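You operate a simulated robot arm through the tools that you are given. There is no shell and no other tool. Be economical: measure what you need, move in short steps, check, and stop when the job is done.

Carry out the task below with a simulated two-armed robot. There is one attempt and no reset: what you move stays moved.

TASK
Open the corner door, put the wax block from the left end of the wax roller on the shelf in the corner press and shut the door again. Then put the pale brush on the top of the tilt bench away on the top of the low table. Then put the block on the top of the slat bench away on the top of the supply stand. The order counts. Set down upright: wax block.

It is judged by the outcome, as a careful person would: the job done as asked, and still so three seconds after it is handed in. It fails if anything else is knocked over, pushed out of place, dropped, spilled or broken.

THE ROBOT
Two 7-joint arms with fingered hands on one trunk, on a base that drives. Base frame: it is fixed to the floor where the robot stands at the start and does not move with it; the origin is under the middle of the robot, x ahead of it, y to its left, z up. Readings come in m, degrees, newtons and seconds.
The left shoulder is at the start at [0.07, 0.132, 0.942], the right one opposite. With the tool pointing down near the work surface each hand reaches from about 0.36 to 0.64 m from the robot's upright axis, wherever it stands, measured 20 degrees to its own side. Places, roughly: block [-9, -3, 0.75]; corner door [0.4, 0.1, 0.4]; pale brush [-0.5, -8.5, 0.75]; shelf in the corner press [0.5, 0.3, 0.4]; top of the low table [-8.3, -0.5, 0.6]; top of the supply stand [-4, 0.7, 0.7]; wax block [2.25, -0.75, 0.75]. Payload 2.3 kg a hand.
The tool frame of a hand sits at the grasp point between the pads (the TCP): z along the fingers, y along the line on which they close. The tips reach 0.025 m beyond it. The gripper opens to 0.088 m. The gripper's body begins 0.029 m behind the TCP. The gripper is a hand of 3 fingers: y runs from the thumb to the fingers, the wrist lies at [-0.013, -0.097, -0.162] in the tool frame.
Orientation is told as [roll, pitch, yaw] about the base's x, y, z axes, in that order, counted from this pose: with the fingers straight down and the wrist toward the robot, the tool's x, y and z point along [0, 1, 0], [1, 0, 0] and [0, 0, -1] of the base frame.

THE INTERFACE
- The arms move only by the tool nudge_tool. It takes "left_motion", "right_motion" or both (then of equal length, played together; a hand with none holds still); each is a list of rows, each a list of 6 numbers: the shift along the tool's x, y, z in m, then the turn, a rotation vector about the tool's x, y, z in degrees. In form: [[x, y, z, wx, wy, wz], ...]. A call has 1 to 12 rows; each row shifts and turns the commanded pose from where the row before left it, along the tool's axes as they then stand. Each row takes 0.2 s and may step no farther than 0.05 m and 8.6 degrees from the row before; otherwise, the whole call is refused. A pose out of reach is approached as far as the arm can. The call stops where the force on the tool passes 40 N (or 10 N more than at its start, if that is more) or the arm is blocked; 0.2 s more then pass. In this call time passes only in rows, and 0.2 s behind the last. The reply holds the time, the measured pose of the TCP, the force on the tool along the base axes, the opening and the grip force, in the units named above and with some noise, with the torque about the TCP (base axes, N m) and any sound that the robot's microphone picked up, and new pictures: "show" is both (left out), scene, wrist or none (wrist: the cameras of the hands that moved).
- Cameras (640 x 400 px; columns grow to the right, rows downward): "scene" is now at [0.1044, 0.0133, 1.2203]; the picture's right is [0.21, -0.98, -0.00], its down [-0.91, -0.20, -0.36] and it looks along [0.35, 0.08, -0.93] (base axes); focal length 257 px, centre (320, 200). "left" rides on the left gripper at [-0.058, -0.085, -0.1] in its tool frame; the picture's right is [-0.67, -0.35, 0.66], its down [0.69, -0.63, 0.37] and it looks along [0.29, 0.69, 0.66] (tool axes); focal length 261 px, centre (320, 200). "right" rides on the right gripper at [0.058, -0.085, -0.099] in its tool frame; the picture's right is [-0.67, 0.35, -0.66], its down [-0.69, -0.63, 0.37] and it looks along [-0.29, 0.69, 0.66] (tool axes); focal length 261 px, centre (320, 200). There is no depth. A picture from a camera that has moved, and an enlarged one, comes with that camera's place and axes in the base frame and with its lens.
- raise_lower(by): slides the trunk up (or, below 0, down) by that many m; the arms and the scene camera ride with it, the base frame stays. It gives what a move gives, with no picture.
- base_move(legs): drives the robot by 1 to 6 legs, each [ahead, left, turn to the left] in m, m and degrees, along the robot's own axes; the way and the turn of a leg run together, so that a leg with both is an arc; at most 1.5 m and 180 degrees a leg. The arms and the cameras ride along, it lands a little off, and it stops where it bumps. It gives what a move gives, and a new picture of the scene camera.
- move_fingers(index, middle, thumb_bend, thumb_turn, hand): sets how far each is bent, from 0 (flat) to 1 (curled in); at 0.3 the hand is open as for a grip, at 0.7 the pads meet at the TCP. One left out holds its place. A second passes; each finger stops where it meets its share of the squeeze, and holds until it gets a number again. It is the only way to open and close the hand. It gives what a move gives, with no picture; readings hold the bend of each and the force on the fingers (four entries, about 0 where the hand has none), thumb and palm. thumb_turn goes from beside the hand (0) to across from the fingers (1), as for a grip.
- turn_head(pan, tilt): turns the head with the scene camera to pan (to the left, within 86 degrees either way) and tilt (down, from -29 to 69), counted from straight ahead of the robot. It gives what a move gives, and a new picture of the scene camera.
- zoom(camera, box): a new picture of the part [left, top, right, bottom] of that camera's present view, enlarged. The clock stands still meanwhile.
- sign_off(): hands the job in; it is judged then, once.

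Work in short steps. Places have to be worked out from the pictures, the camera data and where the tool is seen: move nearer, look again, correct. Check each grasp and each placing, and mend what went wrong. You have 165 turns and 260 pictures in all, those below and enlarged ones among them. Open the grippers and draw the arms clear of the work before you hand the job in, unless the task says otherwise; then end with one line.

The tools are called after "Call:" as a command line: name --argument value ..., lists and objects as JSON in quotes. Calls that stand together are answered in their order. nudge_tool: Moves the arms, as the interface text tells. Its arguments: {"type":"object","properties":{"left_motion":{"type":"array"},"right_motion":{"type":"array"},"show":{"type":"string","enum":["both","scene","wrist","none"]}},"required":[]} The other tools are called the same way: raise_lower (by) slides the trunk up or down; move_fingers (index, middle, thumb_bend, thumb_turn, hand) moves the fingers one by one; base_move (legs) drives the base; turn_head (pan, tilt) turns the head that bears the scene camera; zoom (camera, box) takes an enlarged picture of a part of a camera's view; sign_off () hands the job in.

At the start:

```text
time_s: 0.0
left_ee_pos: [0.2359, 0.1456, 0.6104]
left_orientation: [0.1, -0.1, 0.0]
left_wrist_force: [-0.1, 0.3, -0.5]
left_torque: [-0.04, -0.02, 0.0]
left_finger_gap: 0.088
left_gripper_force: 0.0
left_shape: jaw
left_bend: [0.3, 0.3, 0.3, 0.98]
left_finger forces: [0.1, 0.0, 0.0, 0.1, 0.0, 0.0]
right_ee_pos: [0.3832, -0.1602, 0.6495]
right_orientation: [0.0, 0.0, 0.1]
right_wrist_force: [0.5, 0.6, -0.1]
right_torque: [-0.02, 0.01, -0.02]
right_finger_gap: 0.0875
right_gripper_force: 0.1
right_shape: jaw
right_bend: [0.3, 0.3, 0.3, 0.98]
right_finger forces: [0.0, 0.0, 0.0, 0.1, 0.0, 0.1]
trunk travel left (down, up): [-0.501, 0.339]
robot x, y, heading: [-0.001, 0.0009, 0.1]
head pan, tilt: [12.4, 68.8]
```

scene: 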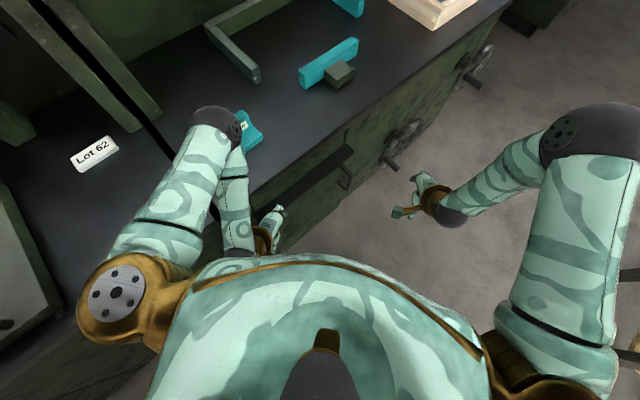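
right: 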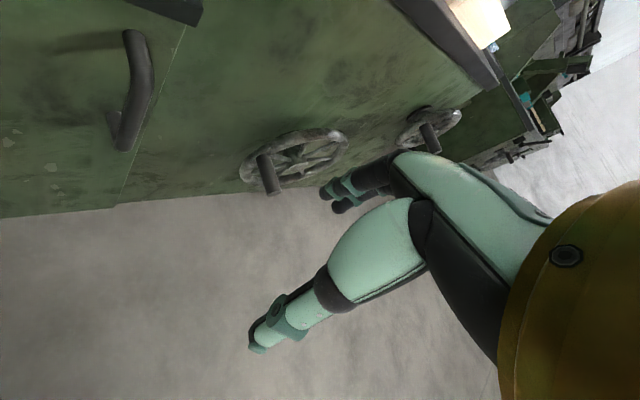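
left: 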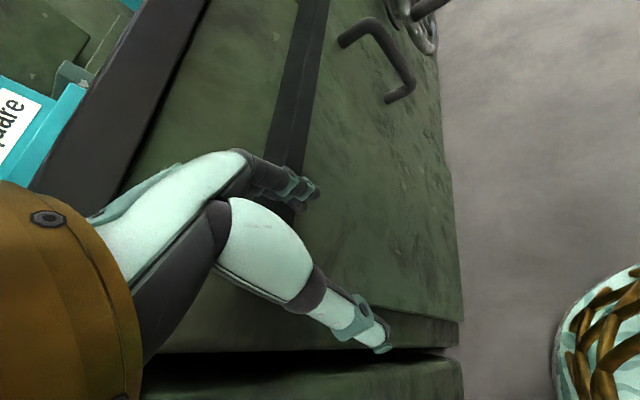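

I start by looking around: the corner cabinet is just ahead of me, with a handle seen in the left wrist camera. I look with a lower tilt to see the surroundings.

Call:
turn_head --pan 0 --tilt 40

Call:
turn_head --pan -40 --tilt 15

Call:
turn_head --pan 50 --tilt 40

```text
time_s: 0.9
left_ee_pos: [0.2358, 0.1452, 0.6103]
left_orientation: [0.0, 0.0, 0.0]
left_wrist_force: [-0.3, 0.0, 0.1]
left_torque: [0.01, -0.03, 0.0]
left_finger_gap: 0.0877
left_gripper_force: 0.0
left_shape: jaw
left_bend: [0.3, 0.3, 0.3, 0.98]
left_finger forces: [0.1, 0.0, 0.0, 0.0, 0.1, 0.0]
right_ee_pos: [0.382, -0.1594, 0.649]
right_orientation: [0.0, 0.0, 0.0]
right_wrist_force: [-0.4, 0.0, -0.3]
right_torque: [-0.01, 0.02, 0.01]
right_finger_gap: 0.0876
right_gripper_force: 0.0
right_shape: jaw
right_bend: [0.3, 0.3, 0.3, 0.98]
right_finger forces: [0.1, 0.1, 0.1, 0.1, 0.0, 0.0]
trunk travel left (down, up): [-0.501, 0.339]
robot x, y, heading: [-0.0016, -0.0015, 0.0]
head pan, tilt: [0.0, 40.0]
camera scene: at [0.1348, 0.0014, 1.2563], right [0.0, -1.0, 0.0], down [-0.64, 0.0, -0.77], along [0.77, 0.0, -0.64], focal length 257 px, centre (320, 200)
```

scene: 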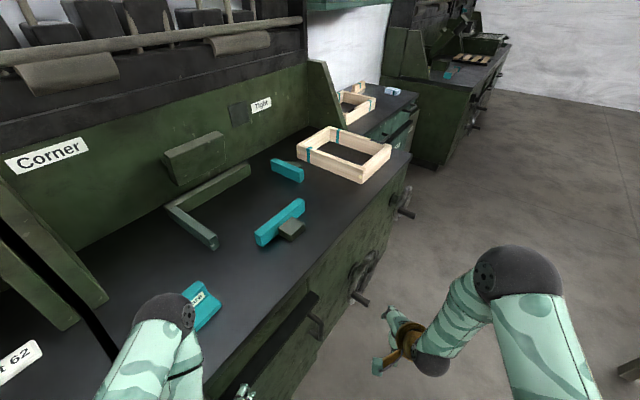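

```text
time_s: 2.0
left_ee_pos: [0.2352, 0.1467, 0.6094]
left_orientation: [0.1, 0.1, -0.1]
left_wrist_force: [0.1, -0.2, -0.3]
left_torque: [0.02, 0.01, -0.01]
left_finger_gap: 0.0877
left_gripper_force: 0.1
left_shape: jaw
left_bend: [0.3, 0.3, 0.3, 0.98]
left_finger forces: [0.0, 0.0, 0.0, 0.1, 0.0, 0.0]
right_ee_pos: [0.3823, -0.1594, 0.6489]
right_orientation: [0.1, 0.0, -0.1]
right_wrist_force: [0.1, 0.2, 0.1]
right_torque: [-0.02, 0.01, 0.01]
right_finger_gap: 0.0877
right_gripper_force: 0.1
right_shape: jaw
right_bend: [0.3, 0.3, 0.3, 0.98]
right_finger forces: [0.0, 0.0, 0.1, 0.0, 0.1, 0.1]
trunk travel left (down, up): [-0.501, 0.339]
robot x, y, heading: [0.0018, 0.0018, -0.1]
head pan, tilt: [-40.0, 15.0]
camera scene: at [0.1215, -0.0587, 1.2959], right [-0.64, -0.77, 0.0], down [-0.2, 0.17, -0.97], along [0.74, -0.62, -0.26], focal length 257 px, centre (320, 200)
```

scene: 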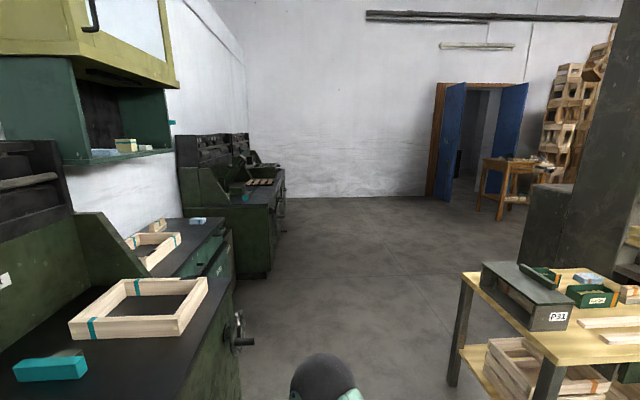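

```text
time_s: 3.6
left_ee_pos: [0.2353, 0.1453, 0.6094]
left_orientation: [0.0, 0.0, 0.0]
left_wrist_force: [0.3, -0.2, 0.0]
left_torque: [0.0, -0.03, -0.02]
left_finger_gap: 0.0876
left_gripper_force: 0.0
left_shape: jaw
left_bend: [0.3, 0.3, 0.3, 0.98]
left_finger forces: [0.0, 0.0, 0.0, 0.0, 0.0, 0.0]
right_ee_pos: [0.3832, -0.1609, 0.6486]
right_orientation: [0.0, 0.0, -0.1]
right_wrist_force: [-0.3, -0.2, 0.8]
right_torque: [-0.01, -0.04, 0.04]
right_finger_gap: 0.0876
right_gripper_force: 0.1
right_shape: jaw
right_bend: [0.3, 0.3, 0.3, 0.98]
right_finger forces: [0.0, 0.1, 0.1, 0.0, 0.0, 0.0]
trunk travel left (down, up): [-0.501, 0.339]
robot x, y, heading: [-0.0016, 0.0016, 0.0]
head pan, tilt: [50.0, 40.0]
camera scene: at [0.1045, 0.0664, 1.2564], right [0.77, -0.64, 0.0], down [-0.41, -0.49, -0.77], along [0.49, 0.59, -0.64], focal length 257 px, centre (320, 200)
```

scene: 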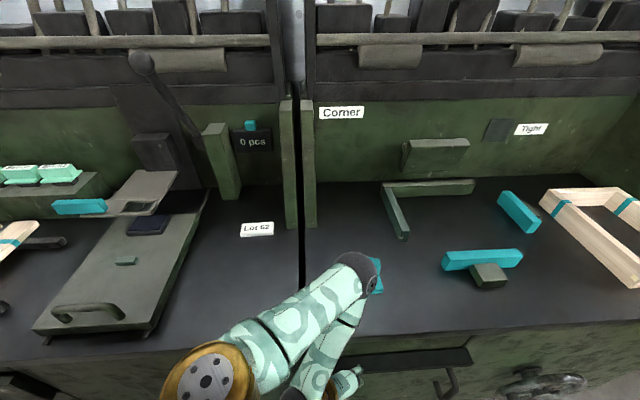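

The bench front runs along about [0.77,-0.64], so I need to turn about 50° left to face it. I look to the sides for free room first.

Call:
turn_head --pan -86 --tilt 25

Call:
turn_head --pan 86 --tilt 25

```text
time_s: 5.8
left_ee_pos: [0.2361, 0.1458, 0.6097]
left_orientation: [0.1, 0.0, -0.1]
left_wrist_force: [0.1, 0.0, -0.1]
left_torque: [0.01, -0.02, 0.0]
left_finger_gap: 0.0876
left_gripper_force: 0.0
left_shape: jaw
left_bend: [0.3, 0.3, 0.3, 0.98]
left_finger forces: [0.1, 0.0, 0.0, 0.0, 0.0, 0.0]
right_ee_pos: [0.3837, -0.1604, 0.6498]
right_orientation: [0.0, 0.0, 0.0]
right_wrist_force: [-0.5, 0.9, -0.3]
right_torque: [0.01, 0.01, -0.02]
right_finger_gap: 0.0879
right_gripper_force: 0.1
right_shape: jaw
right_bend: [0.3, 0.3, 0.3, 0.98]
right_finger forces: [0.1, 0.0, 0.0, 0.0, 0.0, 0.1]
trunk travel left (down, up): [-0.501, 0.339]
robot x, y, heading: [-0.0043, 0.0023, 0.0]
head pan, tilt: [-85.9, 25.0]
camera scene: at [0.0564, -0.0906, 1.2797], right [-1.0, -0.07, 0.0], down [-0.03, 0.42, -0.91], along [0.06, -0.9, -0.42], focal length 257 px, centre (320, 200)
```

scene: 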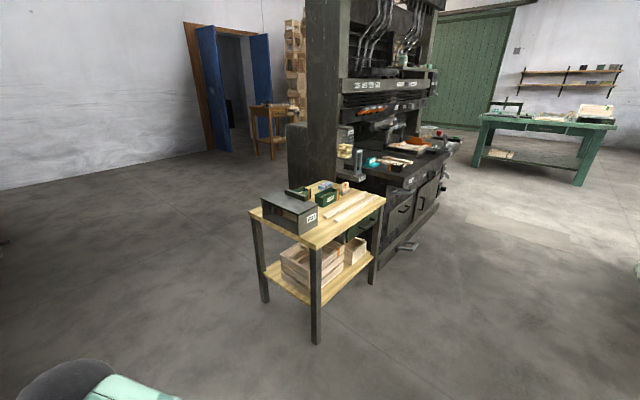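

```text
time_s: 8.4
left_ee_pos: [0.237, 0.1467, 0.6099]
left_orientation: [0.0, -0.1, 0.0]
left_wrist_force: [0.4, 0.1, 0.9]
left_torque: [0.02, 0.02, 0.01]
left_finger_gap: 0.0877
left_gripper_force: 0.1
left_shape: jaw
left_bend: [0.3, 0.3, 0.3, 0.98]
left_finger forces: [0.0, 0.1, 0.0, 0.0, 0.0, 0.1]
right_ee_pos: [0.3837, -0.16, 0.6487]
right_orientation: [-0.1, 0.0, 0.0]
right_wrist_force: [-0.1, 0.8, -0.7]
right_torque: [-0.01, -0.01, -0.03]
right_finger_gap: 0.0874
right_gripper_force: 0.0
right_shape: jaw
right_bend: [0.3, 0.3, 0.3, 0.98]
right_finger forces: [0.1, 0.1, 0.0, 0.0, 0.1, 0.0]
trunk travel left (down, up): [-0.501, 0.339]
robot x, y, heading: [0.0004, 0.0013, 0.1]
head pan, tilt: [85.9, 25.0]
camera scene: at [0.0564, 0.0932, 1.2797], right [1.0, -0.07, 0.0], down [-0.03, -0.42, -0.91], along [0.06, 0.9, -0.42], focal length 257 px, centre (320, 200)
```

scene: 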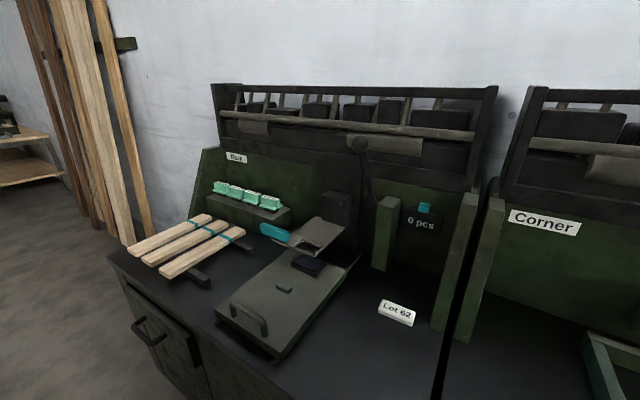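

There is free floor behind and to the right. I back off from the bench by ~0.5 m, turn 50° left and look at the door.

Call:
base_move --legs '[[-0.32, -0.38, 0], [0, 0, 50]]'

Call:
turn_head --pan 0 --tilt 40

```text
time_s: 13.6
left_ee_pos: [-0.2684, -0.1096, 0.6085]
left_orientation: [-0.1, 0.1, 48.9]
left_wrist_force: [-0.6, 0.5, -0.1]
left_torque: [0.0, 0.02, 0.02]
left_finger_gap: 0.0876
left_gripper_force: 0.1
left_shape: jaw
left_bend: [0.3, 0.3, 0.3, 0.98]
left_finger forces: [0.1, 0.1, 0.0, 0.1, 0.0, 0.1]
right_ee_pos: [0.058, -0.1994, 0.6494]
right_orientation: [-0.1, 0.1, 48.9]
right_wrist_force: [-0.5, 0.5, 0.7]
right_torque: [-0.01, 0.01, -0.01]
right_finger_gap: 0.0876
right_gripper_force: 0.1
right_shape: jaw
right_bend: [0.3, 0.3, 0.3, 0.98]
right_finger forces: [0.0, 0.0, 0.0, 0.0, 0.0, 0.0]
trunk travel left (down, up): [-0.501, 0.339]
robot x, y, heading: [-0.314, -0.3829, 48.9]
head pan, tilt: [85.9, 25.0]
camera scene: at [-0.3461, -0.2785, 1.2797], right [0.71, 0.71, 0.0], down [0.3, -0.3, -0.91], along [-0.64, 0.64, -0.42], focal length 257 px, centre (320, 200)
```

scene: 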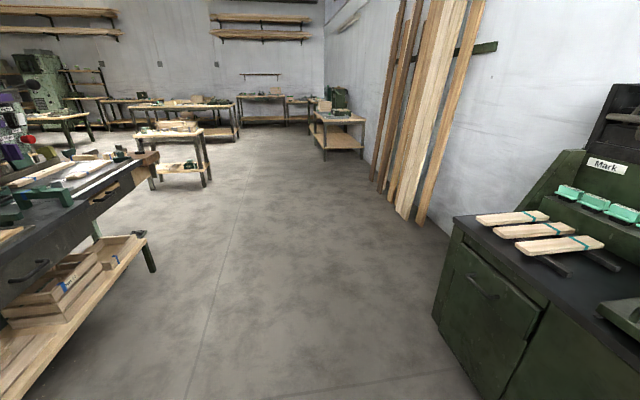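

```text
time_s: 15.2
left_ee_pos: [-0.2682, -0.1083, 0.6101]
left_orientation: [0.0, 0.0, 48.9]
left_wrist_force: [-0.5, 0.1, -0.2]
left_torque: [0.0, 0.03, 0.01]
left_finger_gap: 0.0876
left_gripper_force: 0.0
left_shape: jaw
left_bend: [0.3, 0.3, 0.3, 0.98]
left_finger forces: [0.1, 0.0, 0.1, 0.0, 0.1, 0.1]
right_ee_pos: [0.0594, -0.2, 0.6493]
right_orientation: [0.0, 0.0, 49.0]
right_wrist_force: [-0.2, -0.2, 0.8]
right_torque: [-0.01, 0.01, 0.0]
right_finger_gap: 0.0878
right_gripper_force: 0.1
right_shape: jaw
right_bend: [0.3, 0.3, 0.3, 0.98]
right_finger forces: [0.1, 0.0, 0.0, 0.0, 0.0, 0.0]
trunk travel left (down, up): [-0.501, 0.339]
robot x, y, heading: [-0.3152, -0.3852, 49.0]
head pan, tilt: [0.0, 40.0]
camera scene: at [-0.2252, -0.2797, 1.2564], right [0.75, -0.66, 0.0], down [-0.42, -0.48, -0.77], along [0.5, 0.58, -0.64], focal length 257 px, centre (320, 200)
```

scene: 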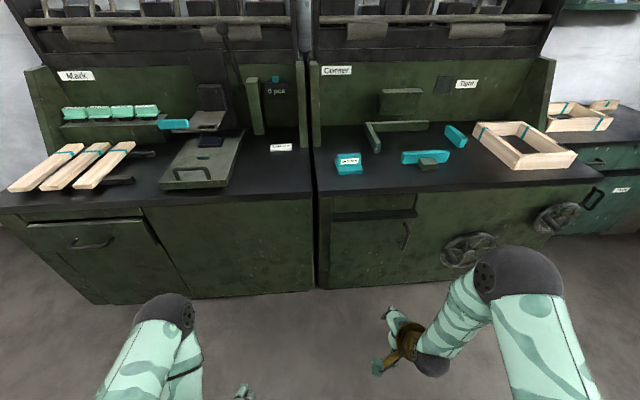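

Call:
zoom --camera "scene" --box '[300, 170, 500, 295]'

```text
3.20 times, centred on (400, 232) of scene
camera zoom: at [-0.2252, -0.2797, 1.2564], right [0.75, -0.66, 0.0], down [-0.42, -0.48, -0.77], along [0.5, 0.58, -0.64], focal length 822 px, centre (64, 96)
```

zoom: 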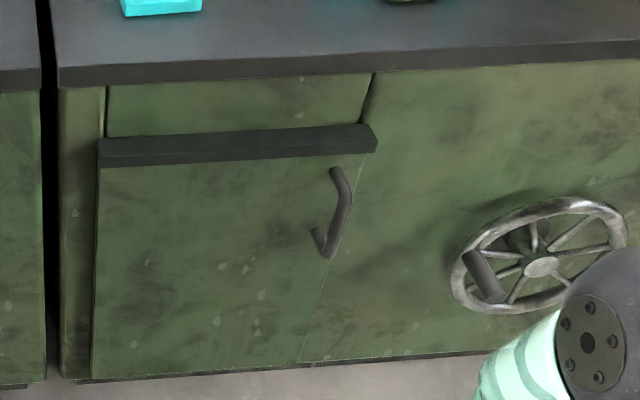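

The door's handle is on its right side, so the hinge is on the left. I place the handle at about [0.52,0.035,0.45] and the bench front at a heading near 53°. I move in front of the handle, keeping a distance, lower the trunk and look.

Call:
base_move --legs '[[0.13, -0.33, 3.9]]'

Call:
raise_lower --by -0.35

Call:
turn_head --pan 0 --tilt 35

```text
time_s: 17.5
left_ee_pos: [0.0528, -0.2191, 0.6097]
left_orientation: [0.1, 0.0, 53.2]
left_wrist_force: [0.1, 0.2, 0.0]
left_torque: [0.01, 0.0, 0.0]
left_finger_gap: 0.0878
left_gripper_force: 0.0
left_shape: jaw
left_bend: [0.3, 0.3, 0.3, 0.98]
left_finger forces: [0.1, 0.0, 0.0, 0.1, 0.0, 0.0]
right_ee_pos: [0.3844, -0.2846, 0.6489]
right_orientation: [0.0, 0.0, 53.1]
right_wrist_force: [-0.4, 0.1, -0.7]
right_torque: [-0.01, -0.01, 0.0]
right_finger_gap: 0.0876
right_gripper_force: 0.0
right_shape: jaw
right_bend: [0.3, 0.3, 0.3, 0.98]
right_finger forces: [0.0, 0.0, 0.1, 0.0, 0.1, 0.0]
trunk travel left (down, up): [-0.501, 0.339]
robot x, y, heading: [0.0277, -0.4939, 53.1]
head pan, tilt: [0.0, 40.0]
camera scene: at [0.108, -0.3853, 1.2564], right [0.8, -0.6, 0.0], down [-0.39, -0.51, -0.77], along [0.46, 0.61, -0.64], focal length 257 px, centre (320, 200)
```

scene: 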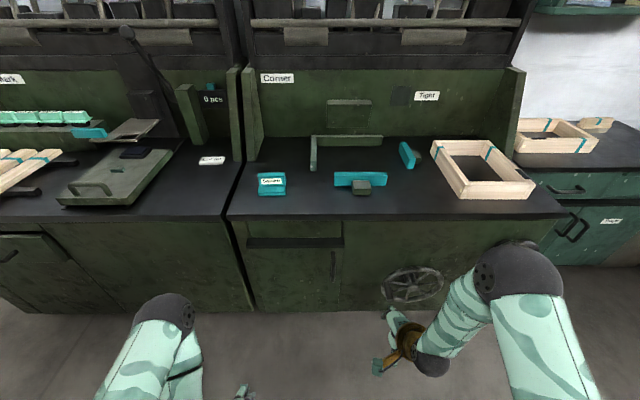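

```text
time_s: 20.9
left_ee_pos: [0.052, -0.2181, 0.26]
left_orientation: [0.1, 0.0, 53.2]
left_wrist_force: [-0.1, -0.4, -0.2]
left_torque: [-0.02, -0.01, 0.02]
left_finger_gap: 0.0876
left_gripper_force: 0.1
left_shape: jaw
left_bend: [0.3, 0.3, 0.3, 0.98]
left_finger forces: [0.1, 0.0, 0.0, 0.1, 0.0, 0.1]
right_ee_pos: [0.3848, -0.2852, 0.2983]
right_orientation: [0.0, 0.0, 53.1]
right_wrist_force: [-0.6, 0.0, -0.1]
right_torque: [0.01, 0.0, 0.02]
right_finger_gap: 0.0879
right_gripper_force: 0.1
right_shape: jaw
right_bend: [0.3, 0.3, 0.3, 0.98]
right_finger forces: [0.1, 0.1, 0.1, 0.0, 0.0, 0.0]
trunk travel left (down, up): [-0.151, 0.689]
robot x, y, heading: [0.0275, -0.4954, 53.0]
head pan, tilt: [0.0, 40.0]
```

```text
time_s: 21.6
left_ee_pos: [0.0509, -0.2181, 0.2593]
left_orientation: [0.0, 0.1, 53.1]
left_wrist_force: [0.6, 0.6, 0.1]
left_torque: [0.01, 0.0, -0.01]
left_finger_gap: 0.0874
left_gripper_force: 0.0
left_shape: jaw
left_bend: [0.3, 0.3, 0.3, 0.98]
left_finger forces: [0.0, 0.0, 0.0, 0.1, 0.0, 0.1]
right_ee_pos: [0.3848, -0.2848, 0.2984]
right_orientation: [0.0, 0.0, 53.1]
right_wrist_force: [0.2, -0.5, -0.3]
right_torque: [-0.01, 0.02, -0.01]
right_finger_gap: 0.0877
right_gripper_force: 0.1
right_shape: jaw
right_bend: [0.3, 0.3, 0.3, 0.98]
right_finger forces: [0.0, 0.0, 0.1, 0.0, 0.0, 0.0]
trunk travel left (down, up): [-0.151, 0.689]
robot x, y, heading: [0.0255, -0.4979, 53.0]
head pan, tilt: [0.0, 35.0]
camera scene: at [0.1097, -0.3829, 0.9139], right [0.8, -0.6, 0.0], down [-0.34, -0.46, -0.82], along [0.49, 0.65, -0.57], focal length 257 px, centre (320, 200)
```

scene: 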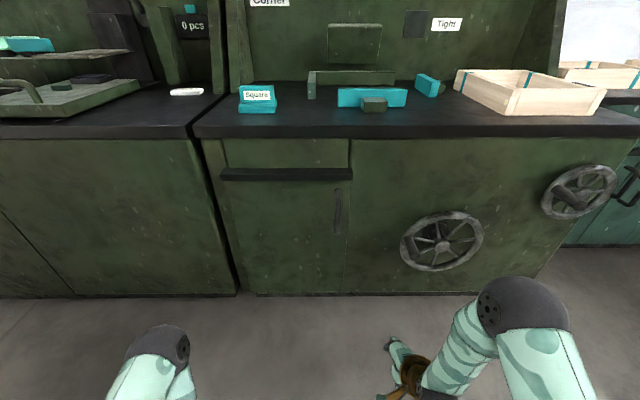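

Call:
zoom --camera "scene" --box '[210, 120, 390, 232]'

```text
3.56 times, centred on (300, 176) of scene
camera zoom: at [0.1097, -0.3829, 0.9139], right [0.8, -0.6, 0.0], down [-0.34, -0.46, -0.82], along [0.49, 0.65, -0.57], focal length 913 px, centre (391, 285)
```

zoom: 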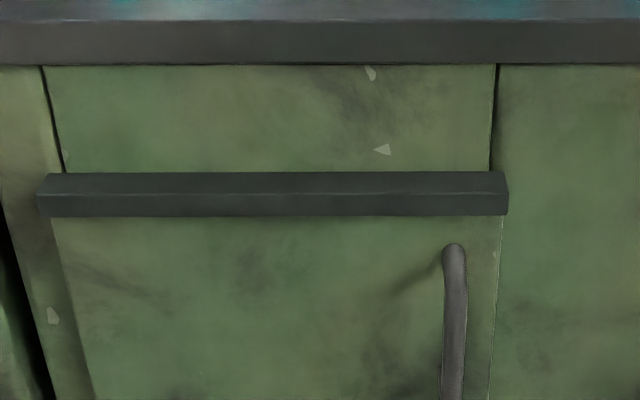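

The door hinge is on the left and its plane lies about 0.33 m along the inward normal; the handle is vertical, centred near z≈0.5. I turn the right hand to point forward (x down, y left), raising it as I go.

Call:
nudge_tool --right_motion '[[0, 0, 0, -4.95, -4.95, -4.95], [0, 0, 0, -4.95, -4.95, -4.95], [0, 0, 0, -4.95, -4.95, -4.95], [0, 0, 0, -4.95, -4.95, -4.95], [0, 0, 0, -4.95, -4.95, -4.95], [0, 0, 0, -4.95, -4.95, -4.95], [0, 0, 0, -4.95, -4.95, -4.95]]' --show "none"

Call:
nudge_tool --right_motion '[[0, 0, 0, -4.95, -4.95, -4.95], [0, 0, 0, -4.95, -4.95, -4.95], [0, 0, 0, -4.95, -4.95, -4.95], [0, 0, 0, -4.95, -4.95, -4.95], [0, 0, 0, -4.95, -4.95, -4.95], [0, 0, 0, -4.95, -4.95, -4.95], [0, 0, 0, -4.95, -4.95, -4.95]]' --show "none"

Call:
nudge_tool --right_motion '[[-0.04, 0, 0.02, 0, 0, 0], [-0.04, 0.02, 0.02, 0, 0, 0], [-0.04, 0.02, 0.02, 0, 0, 0], [-0.04, 0.02, 0.02, 0, 0, 0], [-0.04, 0.02, 0.02, 0, 0, 0]]' --show "both"

```text
time_s: 23.2
left_ee_pos: [0.0517, -0.2178, 0.2597]
left_orientation: [-0.1, 0.0, 53.2]
left_wrist_force: [0.9, -0.3, 0.1]
left_torque: [0.01, 0.03, 0.01]
left_finger_gap: 0.0874
left_gripper_force: 0.1
left_shape: jaw
left_bend: [0.3, 0.3, 0.3, 0.98]
left_finger forces: [0.0, 0.0, 0.0, 0.1, 0.1, 0.0]
right_ee_pos: [0.3843, -0.285, 0.2995]
right_orientation: [-45.1, -19.5, 98.2]
right_wrist_force: [0.3, 0.7, -0.2]
right_torque: [0.0, -0.02, 0.01]
right_finger_gap: 0.0874
right_gripper_force: 0.1
right_shape: jaw
right_bend: [0.3, 0.3, 0.3, 0.98]
right_finger forces: [0.1, 0.1, 0.0, 0.0, 0.1, 0.0]
trunk travel left (down, up): [-0.151, 0.689]
robot x, y, heading: [0.0315, -0.4961, 53.3]
head pan, tilt: [0.0, 35.0]
```

```text
time_s: 24.8
left_ee_pos: [0.0522, -0.2181, 0.2597]
left_orientation: [0.0, 0.0, 53.2]
left_wrist_force: [0.2, 0.1, 0.4]
left_torque: [0.02, -0.01, 0.01]
left_finger_gap: 0.0876
left_gripper_force: 0.0
left_shape: jaw
left_bend: [0.3, 0.3, 0.3, 0.98]
left_finger forces: [0.1, 0.0, 0.0, 0.0, 0.0, 0.0]
right_ee_pos: [0.3843, -0.2834, 0.2988]
right_orientation: [-90.0, 0.1, 143.2]
right_wrist_force: [0.0, -0.4, -0.3]
right_torque: [-0.02, 0.04, -0.02]
right_finger_gap: 0.088
right_gripper_force: 0.0
right_shape: jaw
right_bend: [0.3, 0.3, 0.3, 0.98]
right_finger forces: [0.0, 0.0, 0.0, 0.0, 0.1, 0.0]
trunk travel left (down, up): [-0.151, 0.689]
robot x, y, heading: [0.0275, -0.4916, 53.3]
head pan, tilt: [0.0, 35.0]
```

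```text
time_s: 26.0
left_ee_pos: [0.0521, -0.2182, 0.2614]
left_orientation: [0.0, 0.0, 53.1]
left_wrist_force: [0.1, -0.8, -0.8]
left_torque: [-0.05, -0.01, 0.01]
left_finger_gap: 0.0876
left_gripper_force: 0.0
left_shape: jaw
left_bend: [0.3, 0.3, 0.3, 0.98]
left_finger forces: [0.0, 0.1, 0.1, 0.0, 0.1, 0.0]
right_ee_pos: [0.3785, -0.1541, 0.4995]
right_orientation: [-90.0, -0.1, 143.1]
right_wrist_force: [0.0, 0.0, -0.4]
right_torque: [0.01, 0.01, -0.03]
right_finger_gap: 0.0874
right_gripper_force: 0.1
right_shape: jaw
right_bend: [0.3, 0.3, 0.3, 0.98]
right_finger forces: [0.0, 0.0, 0.0, 0.1, 0.0, 0.0]
trunk travel left (down, up): [-0.151, 0.689]
robot x, y, heading: [0.0288, -0.501, 53.2]
head pan, tilt: [0.0, 35.0]
camera scene: at [0.1095, -0.3829, 0.9139], right [0.8, -0.6, 0.0], down [-0.34, -0.46, -0.82], along [0.49, 0.66, -0.57], focal length 257 px, centre (320, 200)
camera right: at [0.3876, -0.2829, 0.4416], right [-0.67, -0.31, 0.67], down [0.72, -0.08, 0.69], along [-0.16, 0.95, 0.28], focal length 261 px, centre (320, 200)
```

scene: 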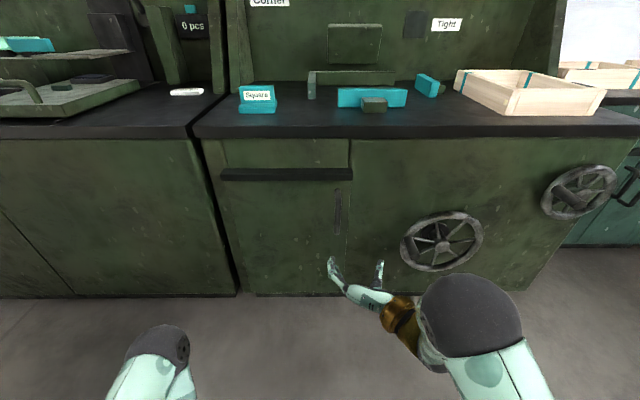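
right: 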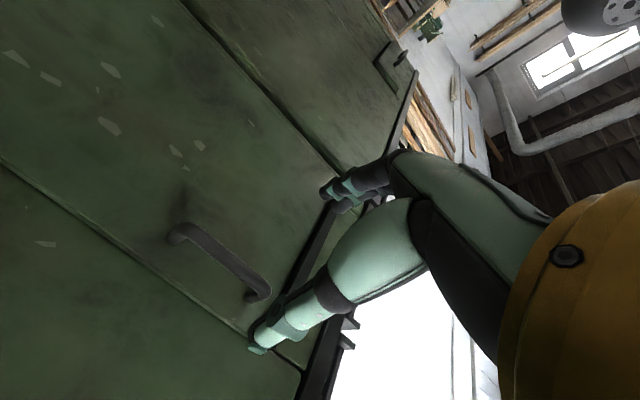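

The handle triangulates to u≈0.361, v≈0.285, z 0.44–0.54 (u along the bench, v inward). The TCP is at u 0.395, v 0.105. I approach most of the way and look again.

Call:
nudge_tool --right_motion '[[0, 0.017, 0.03, 0, 0, 0], [0, 0.017, 0.04, 0, 0, 0], [0, 0, 0.04, 0, 0, 0]]' --show "both"

Call:
zoom --camera "scene" --box '[260, 150, 420, 250]'

```text
time_s: 26.8
left_ee_pos: [0.0527, -0.2183, 0.2594]
left_orientation: [0.0, 0.0, 53.1]
left_wrist_force: [0.0, -0.2, -0.4]
left_torque: [-0.02, -0.03, 0.02]
left_finger_gap: 0.0878
left_gripper_force: 0.2
left_shape: jaw
left_bend: [0.3, 0.3, 0.3, 0.98]
left_finger forces: [0.0, 0.0, 0.0, 0.0, 0.0, 0.0]
right_ee_pos: [0.4197, -0.046, 0.4972]
right_orientation: [-90.0, 0.0, 143.1]
right_wrist_force: [-1.0, 0.0, 0.8]
right_torque: [0.02, 0.01, -0.01]
right_finger_gap: 0.0879
right_gripper_force: 0.1
right_shape: jaw
right_bend: [0.3, 0.3, 0.3, 0.98]
right_finger forces: [0.1, 0.1, 0.0, 0.0, 0.0, 0.1]
trunk travel left (down, up): [-0.151, 0.689]
robot x, y, heading: [0.0246, -0.492, 53.1]
head pan, tilt: [0.0, 35.0]
camera scene: at [0.1098, -0.3828, 0.9139], right [0.8, -0.6, 0.0], down [-0.34, -0.46, -0.82], along [0.49, 0.66, -0.57], focal length 257 px, centre (320, 200)
camera right: at [0.4289, -0.1761, 0.4408], right [-0.67, -0.31, 0.67], down [0.72, -0.08, 0.69], along [-0.16, 0.95, 0.28], focal length 261 px, centre (320, 200)
```

scene: 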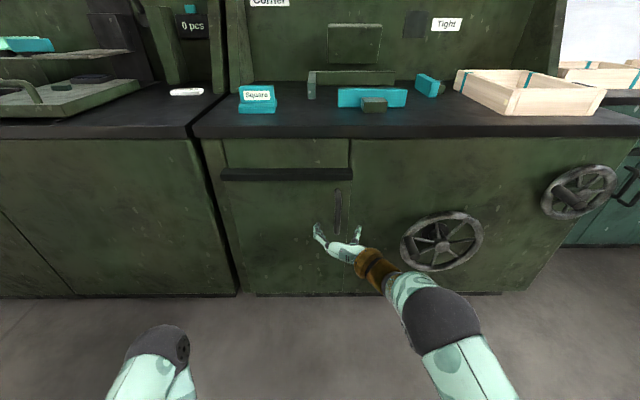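
right: 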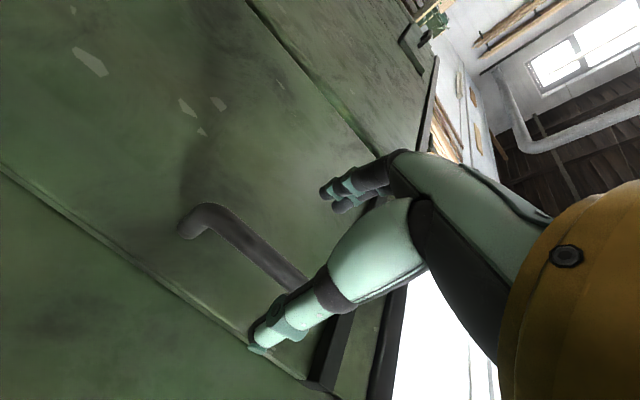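

```text
4.00 times, centred on (340, 200) of scene
camera zoom: at [0.1098, -0.3828, 0.9139], right [0.8, -0.6, 0.0], down [-0.34, -0.46, -0.82], along [0.49, 0.66, -0.57], focal length 1027 px, centre (240, 200)
```

zoom: 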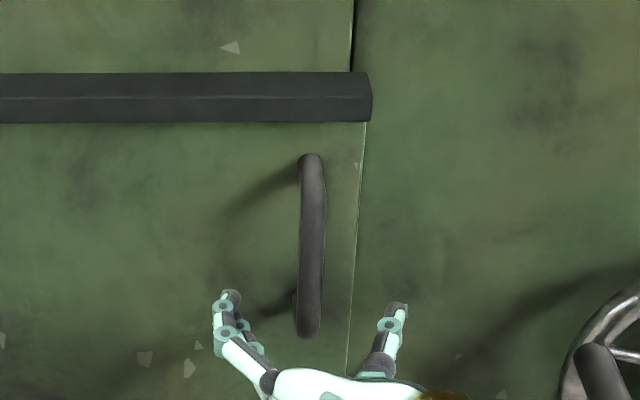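

The handle lies between the open fingers and thumb. I advance 7.5 cm onto it and look.

Call:
nudge_tool --right_motion '[[0, 0, 0.04, 0, 0, 0], [0, 0, 0.035, 0, 0, 0]]' --show "wrist"

Call:
zoom --camera "scene" --box '[260, 150, 420, 250]'

```text
time_s: 27.4
left_ee_pos: [0.0526, -0.2181, 0.2588]
left_orientation: [0.0, 0.0, 53.1]
left_wrist_force: [0.1, -0.3, -0.1]
left_torque: [-0.01, 0.0, 0.01]
left_finger_gap: 0.0874
left_gripper_force: 0.1
left_shape: jaw
left_bend: [0.3, 0.3, 0.3, 0.98]
left_finger forces: [0.0, 0.1, 0.1, 0.0, 0.0, 0.0]
right_ee_pos: [0.4601, 0.0093, 0.4994]
right_orientation: [-89.7, 0.1, 143.1]
right_wrist_force: [-0.1, 0.6, 0.3]
right_torque: [-0.01, 0.06, -0.05]
right_finger_gap: 0.0878
right_gripper_force: 0.1
right_shape: jaw
right_bend: [0.3, 0.3, 0.3, 0.98]
right_finger forces: [0.0, 0.1, 0.0, 0.1, 0.0, 0.0]
right hand out of reach, approached as far as the arm can: row 2
trunk travel left (down, up): [-0.151, 0.689]
robot x, y, heading: [0.0296, -0.4965, 53.0]
head pan, tilt: [0.0, 35.0]
camera right: at [0.4694, -0.1202, 0.442], right [-0.67, -0.31, 0.67], down [0.72, -0.08, 0.69], along [-0.16, 0.95, 0.28], focal length 261 px, centre (320, 200)
```

right: 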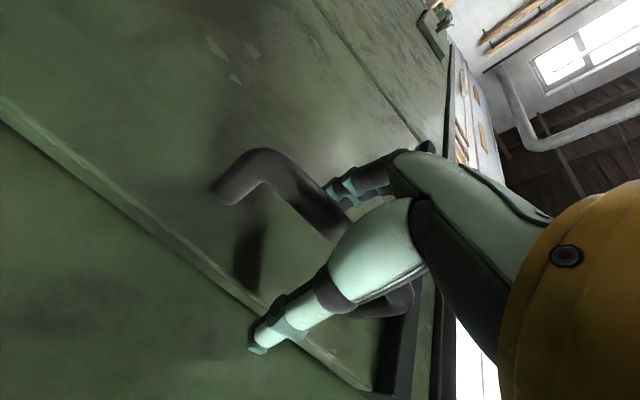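

```text
4.00 times, centred on (340, 200) of scene
camera zoom: at [0.1097, -0.3828, 0.914], right [0.8, -0.6, 0.0], down [-0.34, -0.46, -0.82], along [0.49, 0.66, -0.57], focal length 1027 px, centre (240, 200)
```

zoom: 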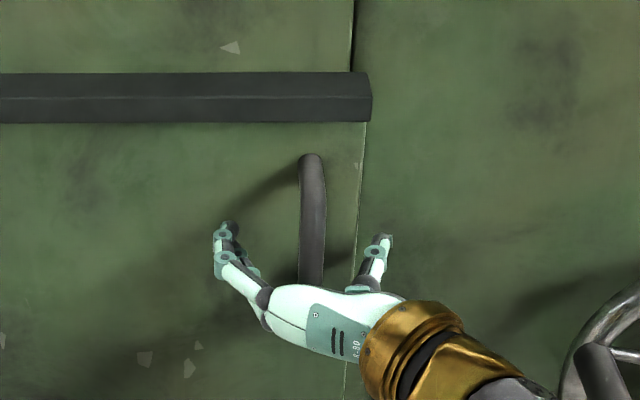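

The hand is nearly at the handle but at full stretch. I pull the hand back 5 cm, drive 7 cm ahead, so there is slack.

Call:
nudge_tool --right_motion '[[0, 0, -0.03, 0, 0, 0], [0, 0, -0.03, 0, 0, 0]]' --show "none"

Call:
base_move --legs '[[0.07, 0, 0]]'

Call:
zoom --camera "scene" --box '[260, 170, 420, 270]'

```text
time_s: 28.0
left_ee_pos: [0.0509, -0.2191, 0.2604]
left_orientation: [0.1, 0.1, 53.1]
left_wrist_force: [-0.4, -0.1, -0.1]
left_torque: [0.04, -0.02, 0.0]
left_finger_gap: 0.0875
left_gripper_force: 0.1
left_shape: jaw
left_bend: [0.3, 0.3, 0.3, 0.98]
left_finger forces: [0.0, 0.0, 0.0, 0.0, 0.0, 0.0]
right_ee_pos: [0.4214, -0.0383, 0.501]
right_orientation: [-90.0, -0.1, 143.1]
right_wrist_force: [0.5, 0.3, -1.2]
right_torque: [0.0, 0.02, 0.01]
right_finger_gap: 0.0881
right_gripper_force: 0.1
right_shape: jaw
right_bend: [0.3, 0.3, 0.3, 0.98]
right_finger forces: [0.0, 0.0, 0.1, 0.0, 0.1, 0.0]
trunk travel left (down, up): [-0.151, 0.689]
robot x, y, heading: [0.026, -0.4954, 53.0]
head pan, tilt: [0.0, 35.0]
```

```text
time_s: 29.1
left_ee_pos: [0.0936, -0.1633, 0.2607]
left_orientation: [0.0, -0.1, 53.2]
left_wrist_force: [0.0, -0.2, -0.4]
left_torque: [0.01, 0.0, -0.02]
left_finger_gap: 0.0875
left_gripper_force: 0.0
left_shape: jaw
left_bend: [0.3, 0.3, 0.3, 0.98]
left_finger forces: [0.0, 0.1, 0.0, 0.1, 0.0, 0.0]
right_ee_pos: [0.459, 0.0163, 0.4997]
right_orientation: [-89.7, 0.4, 143.7]
right_wrist_force: [-7.2, -14.3, 0.8]
right_torque: [0.14, -0.08, 0.76]
right_finger_gap: 0.0864
right_gripper_force: 0.1
right_shape: jaw
right_bend: [0.3, 0.3, 0.3, 0.98]
right_finger forces: [0.1, 16.5, 0.1, 0.1, 0.1, 0.0]
trunk travel left (down, up): [-0.151, 0.689]
robot x, y, heading: [0.0693, -0.4379, 53.1]
head pan, tilt: [0.0, 35.0]
stopped in leg 1: the force on the tool passed its limit at 44 N (the readings are from after the stop); the commanded pose is now the measured one
camera scene: at [0.1509, -0.3295, 0.9144], right [0.8, -0.6, 0.0], down [-0.34, -0.46, -0.82], along [0.49, 0.66, -0.57], focal length 257 px, centre (320, 200)
```

scene: 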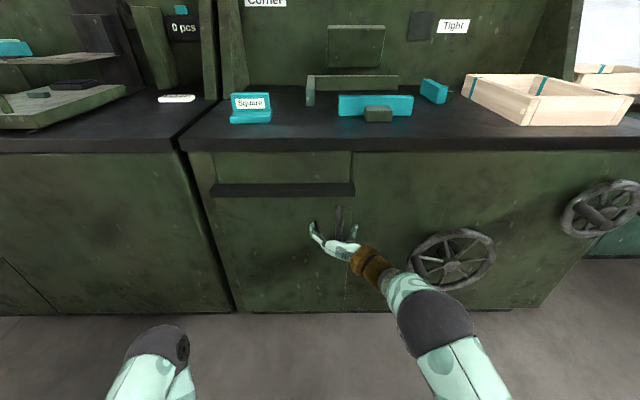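

```text
4.00 times, centred on (340, 220) of scene
camera zoom: at [0.1509, -0.3295, 0.9144], right [0.8, -0.6, 0.0], down [-0.34, -0.46, -0.82], along [0.49, 0.66, -0.57], focal length 1027 px, centre (240, 120)
```

zoom: 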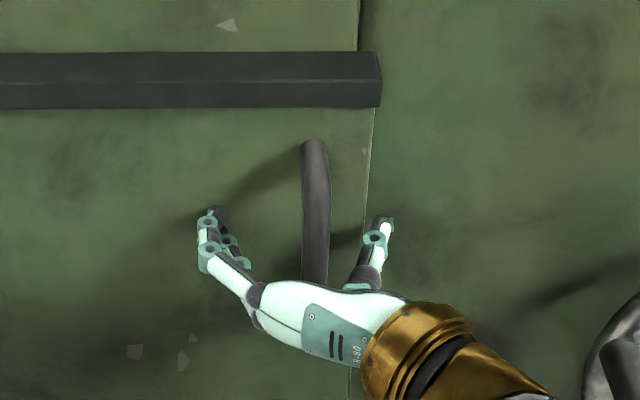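

A finger tip touched the door (door plane ≈ v 0.32), so the handle is within the grasp. I retreat 8 mm and close the fingers on it.

Call:
nudge_tool --right_motion '[[0, 0, -0.01, 0, 0, 0]]' --show "none"

Call:
move_fingers --hand "right" --index 0.7 --middle 0.7 --thumb_bend 0.7

Call:
zoom --camera "right" --box '[0, 0, 640, 400]'

```text
time_s: 29.5
left_ee_pos: [0.0949, -0.1619, 0.2603]
left_orientation: [0.0, 0.0, 53.2]
left_wrist_force: [-0.5, 0.2, -0.5]
left_torque: [0.03, -0.02, 0.04]
left_finger_gap: 0.0877
left_gripper_force: 0.0
left_shape: jaw
left_bend: [0.3, 0.3, 0.3, 0.98]
left_finger forces: [0.0, 0.0, 0.0, 0.0, 0.0, 0.1]
right_ee_pos: [0.4551, 0.0126, 0.4981]
right_orientation: [-89.8, 0.2, 143.6]
right_wrist_force: [-0.2, 0.6, 0.4]
right_torque: [-0.02, -0.01, 0.02]
right_finger_gap: 0.0881
right_gripper_force: 0.0
right_shape: jaw
right_bend: [0.3, 0.3, 0.3, 0.98]
right_finger forces: [0.1, 0.0, 0.1, 0.0, 0.1, 0.1]
trunk travel left (down, up): [-0.151, 0.689]
robot x, y, heading: [0.0681, -0.4389, 52.9]
head pan, tilt: [0.0, 35.0]
```

```text
time_s: 30.5
left_ee_pos: [0.0934, -0.1616, 0.2602]
left_orientation: [-0.1, 0.1, 53.1]
left_wrist_force: [-0.3, 0.6, -1.0]
left_torque: [0.01, 0.01, 0.03]
left_finger_gap: 0.0877
left_gripper_force: 0.1
left_shape: jaw
left_bend: [0.3, 0.3, 0.3, 0.98]
left_finger forces: [0.1, 0.1, 0.1, 0.0, 0.1, 0.0]
right_ee_pos: [0.455, 0.0106, 0.498]
right_orientation: [-89.7, 0.3, 143.5]
right_wrist_force: [1.9, -0.7, 0.1]
right_torque: [0.02, 0.0, 0.07]
right_finger_gap: 0.0006
right_gripper_force: 1.6
right_shape: fingers
right_bend: [0.7, 0.7, 0.69, 0.98]
right_finger forces: [0.0, 0.0, 0.1, 0.0, 1.9, 0.0]
trunk travel left (down, up): [-0.151, 0.689]
robot x, y, heading: [0.0703, -0.4398, 52.9]
head pan, tilt: [0.0, 35.0]
```

```text
1.00 times, centred on (320, 200) of right (not enlarged: the box is as wide or as high as the picture)
camera zoom: at [0.4662, -0.1184, 0.4408], right [-0.67, -0.32, 0.67], down [0.72, -0.07, 0.69], along [-0.17, 0.95, 0.28], focal length 261 px, centre (320, 200)
```

zoom: 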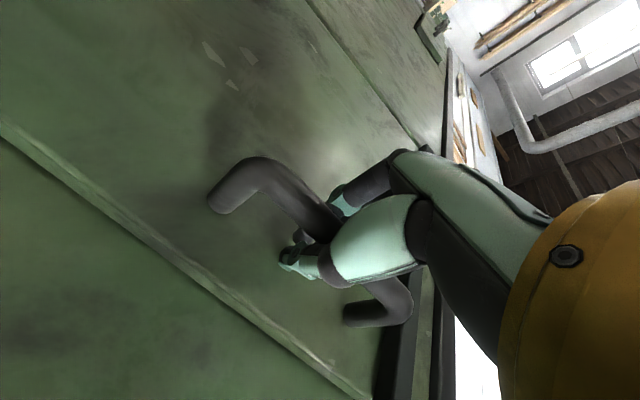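

The pads met beyond the handle, so the fingers cage it like a hook. I pull back along the door's arc, turning the hand with it, a few degrees first.

Call:
nudge_tool --right_motion '[[0, 0.003, -0.018, 3.5, 0, 0], [0, 0.005, -0.03, 6, 0, 0], [0, 0.005, -0.03, 6, 0, 0]]' --show "both"

```text
time_s: 31.3
left_ee_pos: [0.0946, -0.1616, 0.2601]
left_orientation: [0.0, 0.1, 53.0]
left_wrist_force: [0.7, 0.6, 0.6]
left_torque: [0.0, -0.02, -0.01]
left_finger_gap: 0.0877
left_gripper_force: 0.0
left_shape: jaw
left_bend: [0.3, 0.3, 0.3, 0.98]
left_finger forces: [0.1, 0.0, 0.0, 0.1, 0.0, 0.0]
right_ee_pos: [0.3942, -0.0387, 0.4986]
right_orientation: [-89.7, 0.3, 128.0]
right_wrist_force: [2.3, -2.9, -0.5]
right_torque: [0.0, 0.0, 0.07]
right_finger_gap: 0.0009
right_gripper_force: 1.5
right_shape: fingers
right_bend: [0.7, 0.7, 0.69, 0.97]
right_finger forces: [0.1, 0.0, 0.0, 0.0, 3.2, 0.0]
trunk travel left (down, up): [-0.151, 0.689]
robot x, y, heading: [0.0706, -0.4415, 53.1]
head pan, tilt: [0.0, 35.0]
camera scene: at [0.1522, -0.3272, 0.914], right [0.8, -0.6, 0.0], down [-0.34, -0.46, -0.82], along [0.49, 0.65, -0.57], focal length 257 px, centre (320, 200)
camera right: at [0.3702, -0.1664, 0.4419], right [-0.73, -0.12, 0.67], down [0.68, -0.27, 0.69], along [0.09, 0.96, 0.28], focal length 261 px, centre (320, 200)
```

scene: 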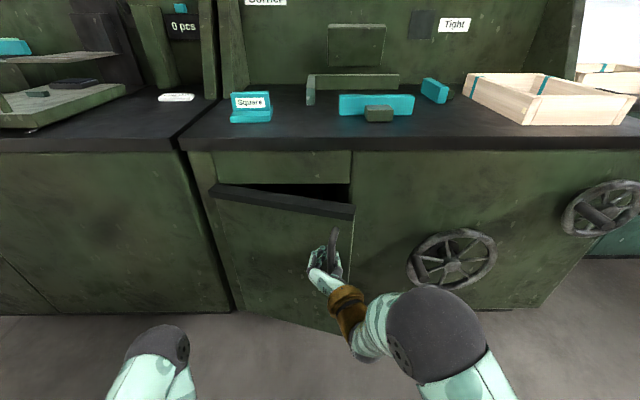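
right: 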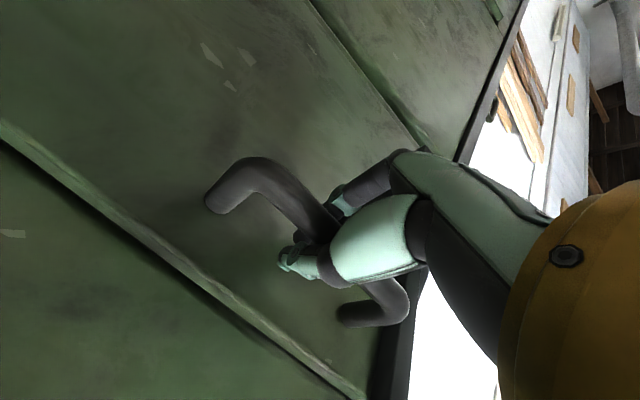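

The door swings freely with the bar on it. I keep going along the arc.

Call:
nudge_tool --right_motion '[[0, 0.008, -0.034, 5, 0, 0], [0, 0.01, -0.034, 5, 0, 0], [0, 0.012, -0.033, 5, 0, 0], [0, 0.015, -0.032, 5, 0, 0]]' --show "both"

```text
time_s: 32.3
left_ee_pos: [0.0954, -0.1619, 0.261]
left_orientation: [0.1, -0.1, 53.0]
left_wrist_force: [0.8, 0.2, 0.2]
left_torque: [0.0, 0.0, 0.0]
left_finger_gap: 0.0876
left_gripper_force: 0.1
left_shape: jaw
left_bend: [0.3, 0.3, 0.3, 0.98]
left_finger forces: [0.0, 0.0, 0.0, 0.0, 0.0, 0.0]
right_ee_pos: [0.2613, -0.0725, 0.5002]
right_orientation: [-89.9, 0.3, 108.0]
right_wrist_force: [1.2, -17.2, -3.8]
right_torque: [0.01, -0.03, 0.06]
right_finger_gap: 0.0112
right_gripper_force: 8.3
right_shape: fingers
right_bend: [0.7, 0.7, 0.64, 0.95]
right_finger forces: [0.0, 0.1, 0.1, 0.0, 16.2, 0.1]
trunk travel left (down, up): [-0.151, 0.689]
robot x, y, heading: [0.0718, -0.4433, 53.1]
head pan, tilt: [0.0, 35.0]
camera scene: at [0.1524, -0.3292, 0.9142], right [0.8, -0.6, 0.0], down [-0.35, -0.46, -0.82], along [0.49, 0.66, -0.57], focal length 257 px, centre (320, 200)
camera right: at [0.1943, -0.183, 0.443], right [-0.73, 0.13, 0.67], down [0.54, -0.48, 0.69], along [0.41, 0.87, 0.28], focal length 261 px, centre (320, 200)
```

scene: 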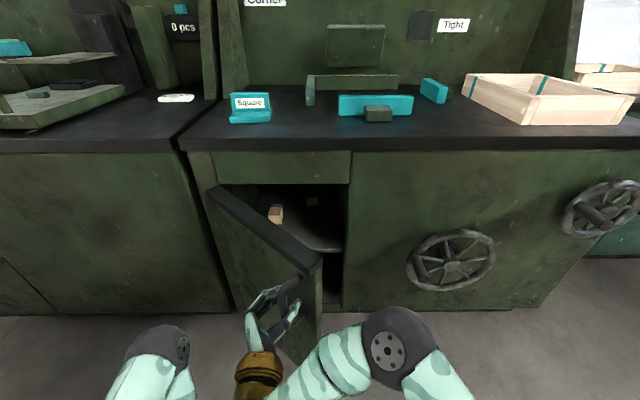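
right: 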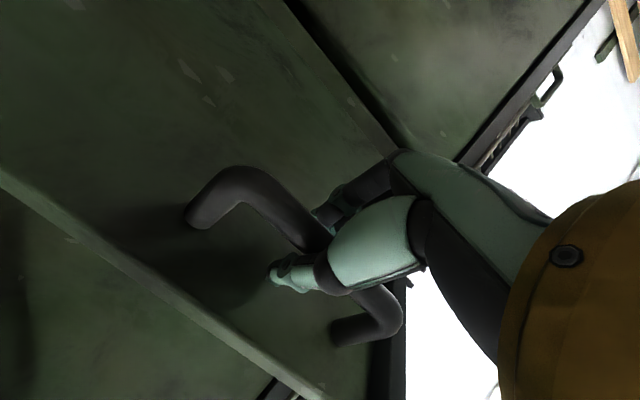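

The door is at about 40–45° and a shelf with items shows inside. I release the handle and draw the hand back to go round the free edge and push from inside.

Call:
move_fingers --hand "right" --index 0.3 --middle 0.3 --thumb_bend 0.3

Call:
nudge_tool --right_motion '[[0, -0.01, -0.04, 0, 0, 0], [0, -0.02, -0.04, -5, 0, 0], [0, -0.03, -0.03, -5, 0, 0]]' --show "both"

```text
time_s: 33.3
left_ee_pos: [0.0952, -0.162, 0.2586]
left_orientation: [0.0, 0.0, 53.1]
left_wrist_force: [-0.5, 0.6, -0.3]
left_torque: [-0.05, 0.0, 0.0]
left_finger_gap: 0.0877
left_gripper_force: 0.1
left_shape: jaw
left_bend: [0.3, 0.3, 0.3, 0.98]
left_finger forces: [0.1, 0.1, 0.1, 0.0, 0.0, 0.1]
right_ee_pos: [0.2618, -0.0696, 0.4993]
right_orientation: [-89.9, 0.2, 108.1]
right_wrist_force: [1.0, -0.1, -0.4]
right_torque: [0.02, 0.0, 0.0]
right_finger_gap: 0.0842
right_gripper_force: 0.0
right_shape: fingers
right_bend: [0.3, 0.3, 0.3, 0.97]
right_finger forces: [0.1, 0.1, 0.1, 0.1, 0.0, 0.1]
trunk travel left (down, up): [-0.151, 0.689]
robot x, y, heading: [0.0717, -0.4402, 53.0]
head pan, tilt: [0.0, 35.0]
```

```text
time_s: 34.1
left_ee_pos: [0.0947, -0.1627, 0.2598]
left_orientation: [0.0, 0.0, 53.2]
left_wrist_force: [0.1, 0.2, 0.2]
left_torque: [-0.01, -0.02, 0.02]
left_finger_gap: 0.0874
left_gripper_force: 0.0
left_shape: jaw
left_bend: [0.3, 0.3, 0.3, 0.98]
left_finger forces: [0.1, 0.1, 0.0, 0.1, 0.0, 0.0]
right_ee_pos: [0.2195, -0.1233, 0.519]
right_orientation: [-89.7, 0.3, 118.2]
right_wrist_force: [-0.1, -1.1, -1.1]
right_torque: [0.0, -0.02, -0.02]
right_finger_gap: 0.0845
right_gripper_force: 0.1
right_shape: fingers
right_bend: [0.3, 0.3, 0.3, 0.97]
right_finger forces: [0.0, 0.0, 0.0, 0.0, 0.1, 0.1]
right hand out of reach, approached as far as the arm can: row 1, 2, 3
trunk travel left (down, up): [-0.151, 0.689]
robot x, y, heading: [0.0696, -0.4389, 53.2]
head pan, tilt: [0.0, 35.0]
camera scene: at [0.1519, -0.3271, 0.914], right [0.8, -0.6, 0.0], down [-0.34, -0.46, -0.82], along [0.49, 0.65, -0.57], focal length 257 px, centre (320, 200)
camera right: at [0.1726, -0.2448, 0.4622], right [-0.74, 0.0, 0.67], down [0.62, -0.38, 0.69], along [0.25, 0.93, 0.28], focal length 261 px, centre (320, 200)
```

scene: 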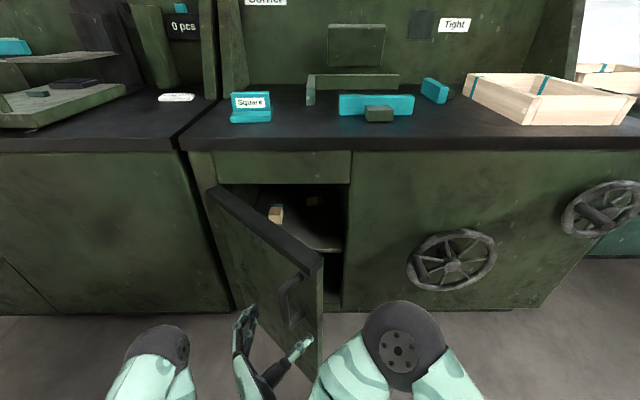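
right: 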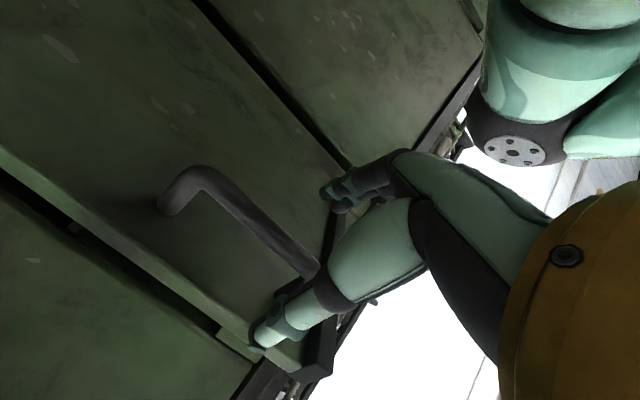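

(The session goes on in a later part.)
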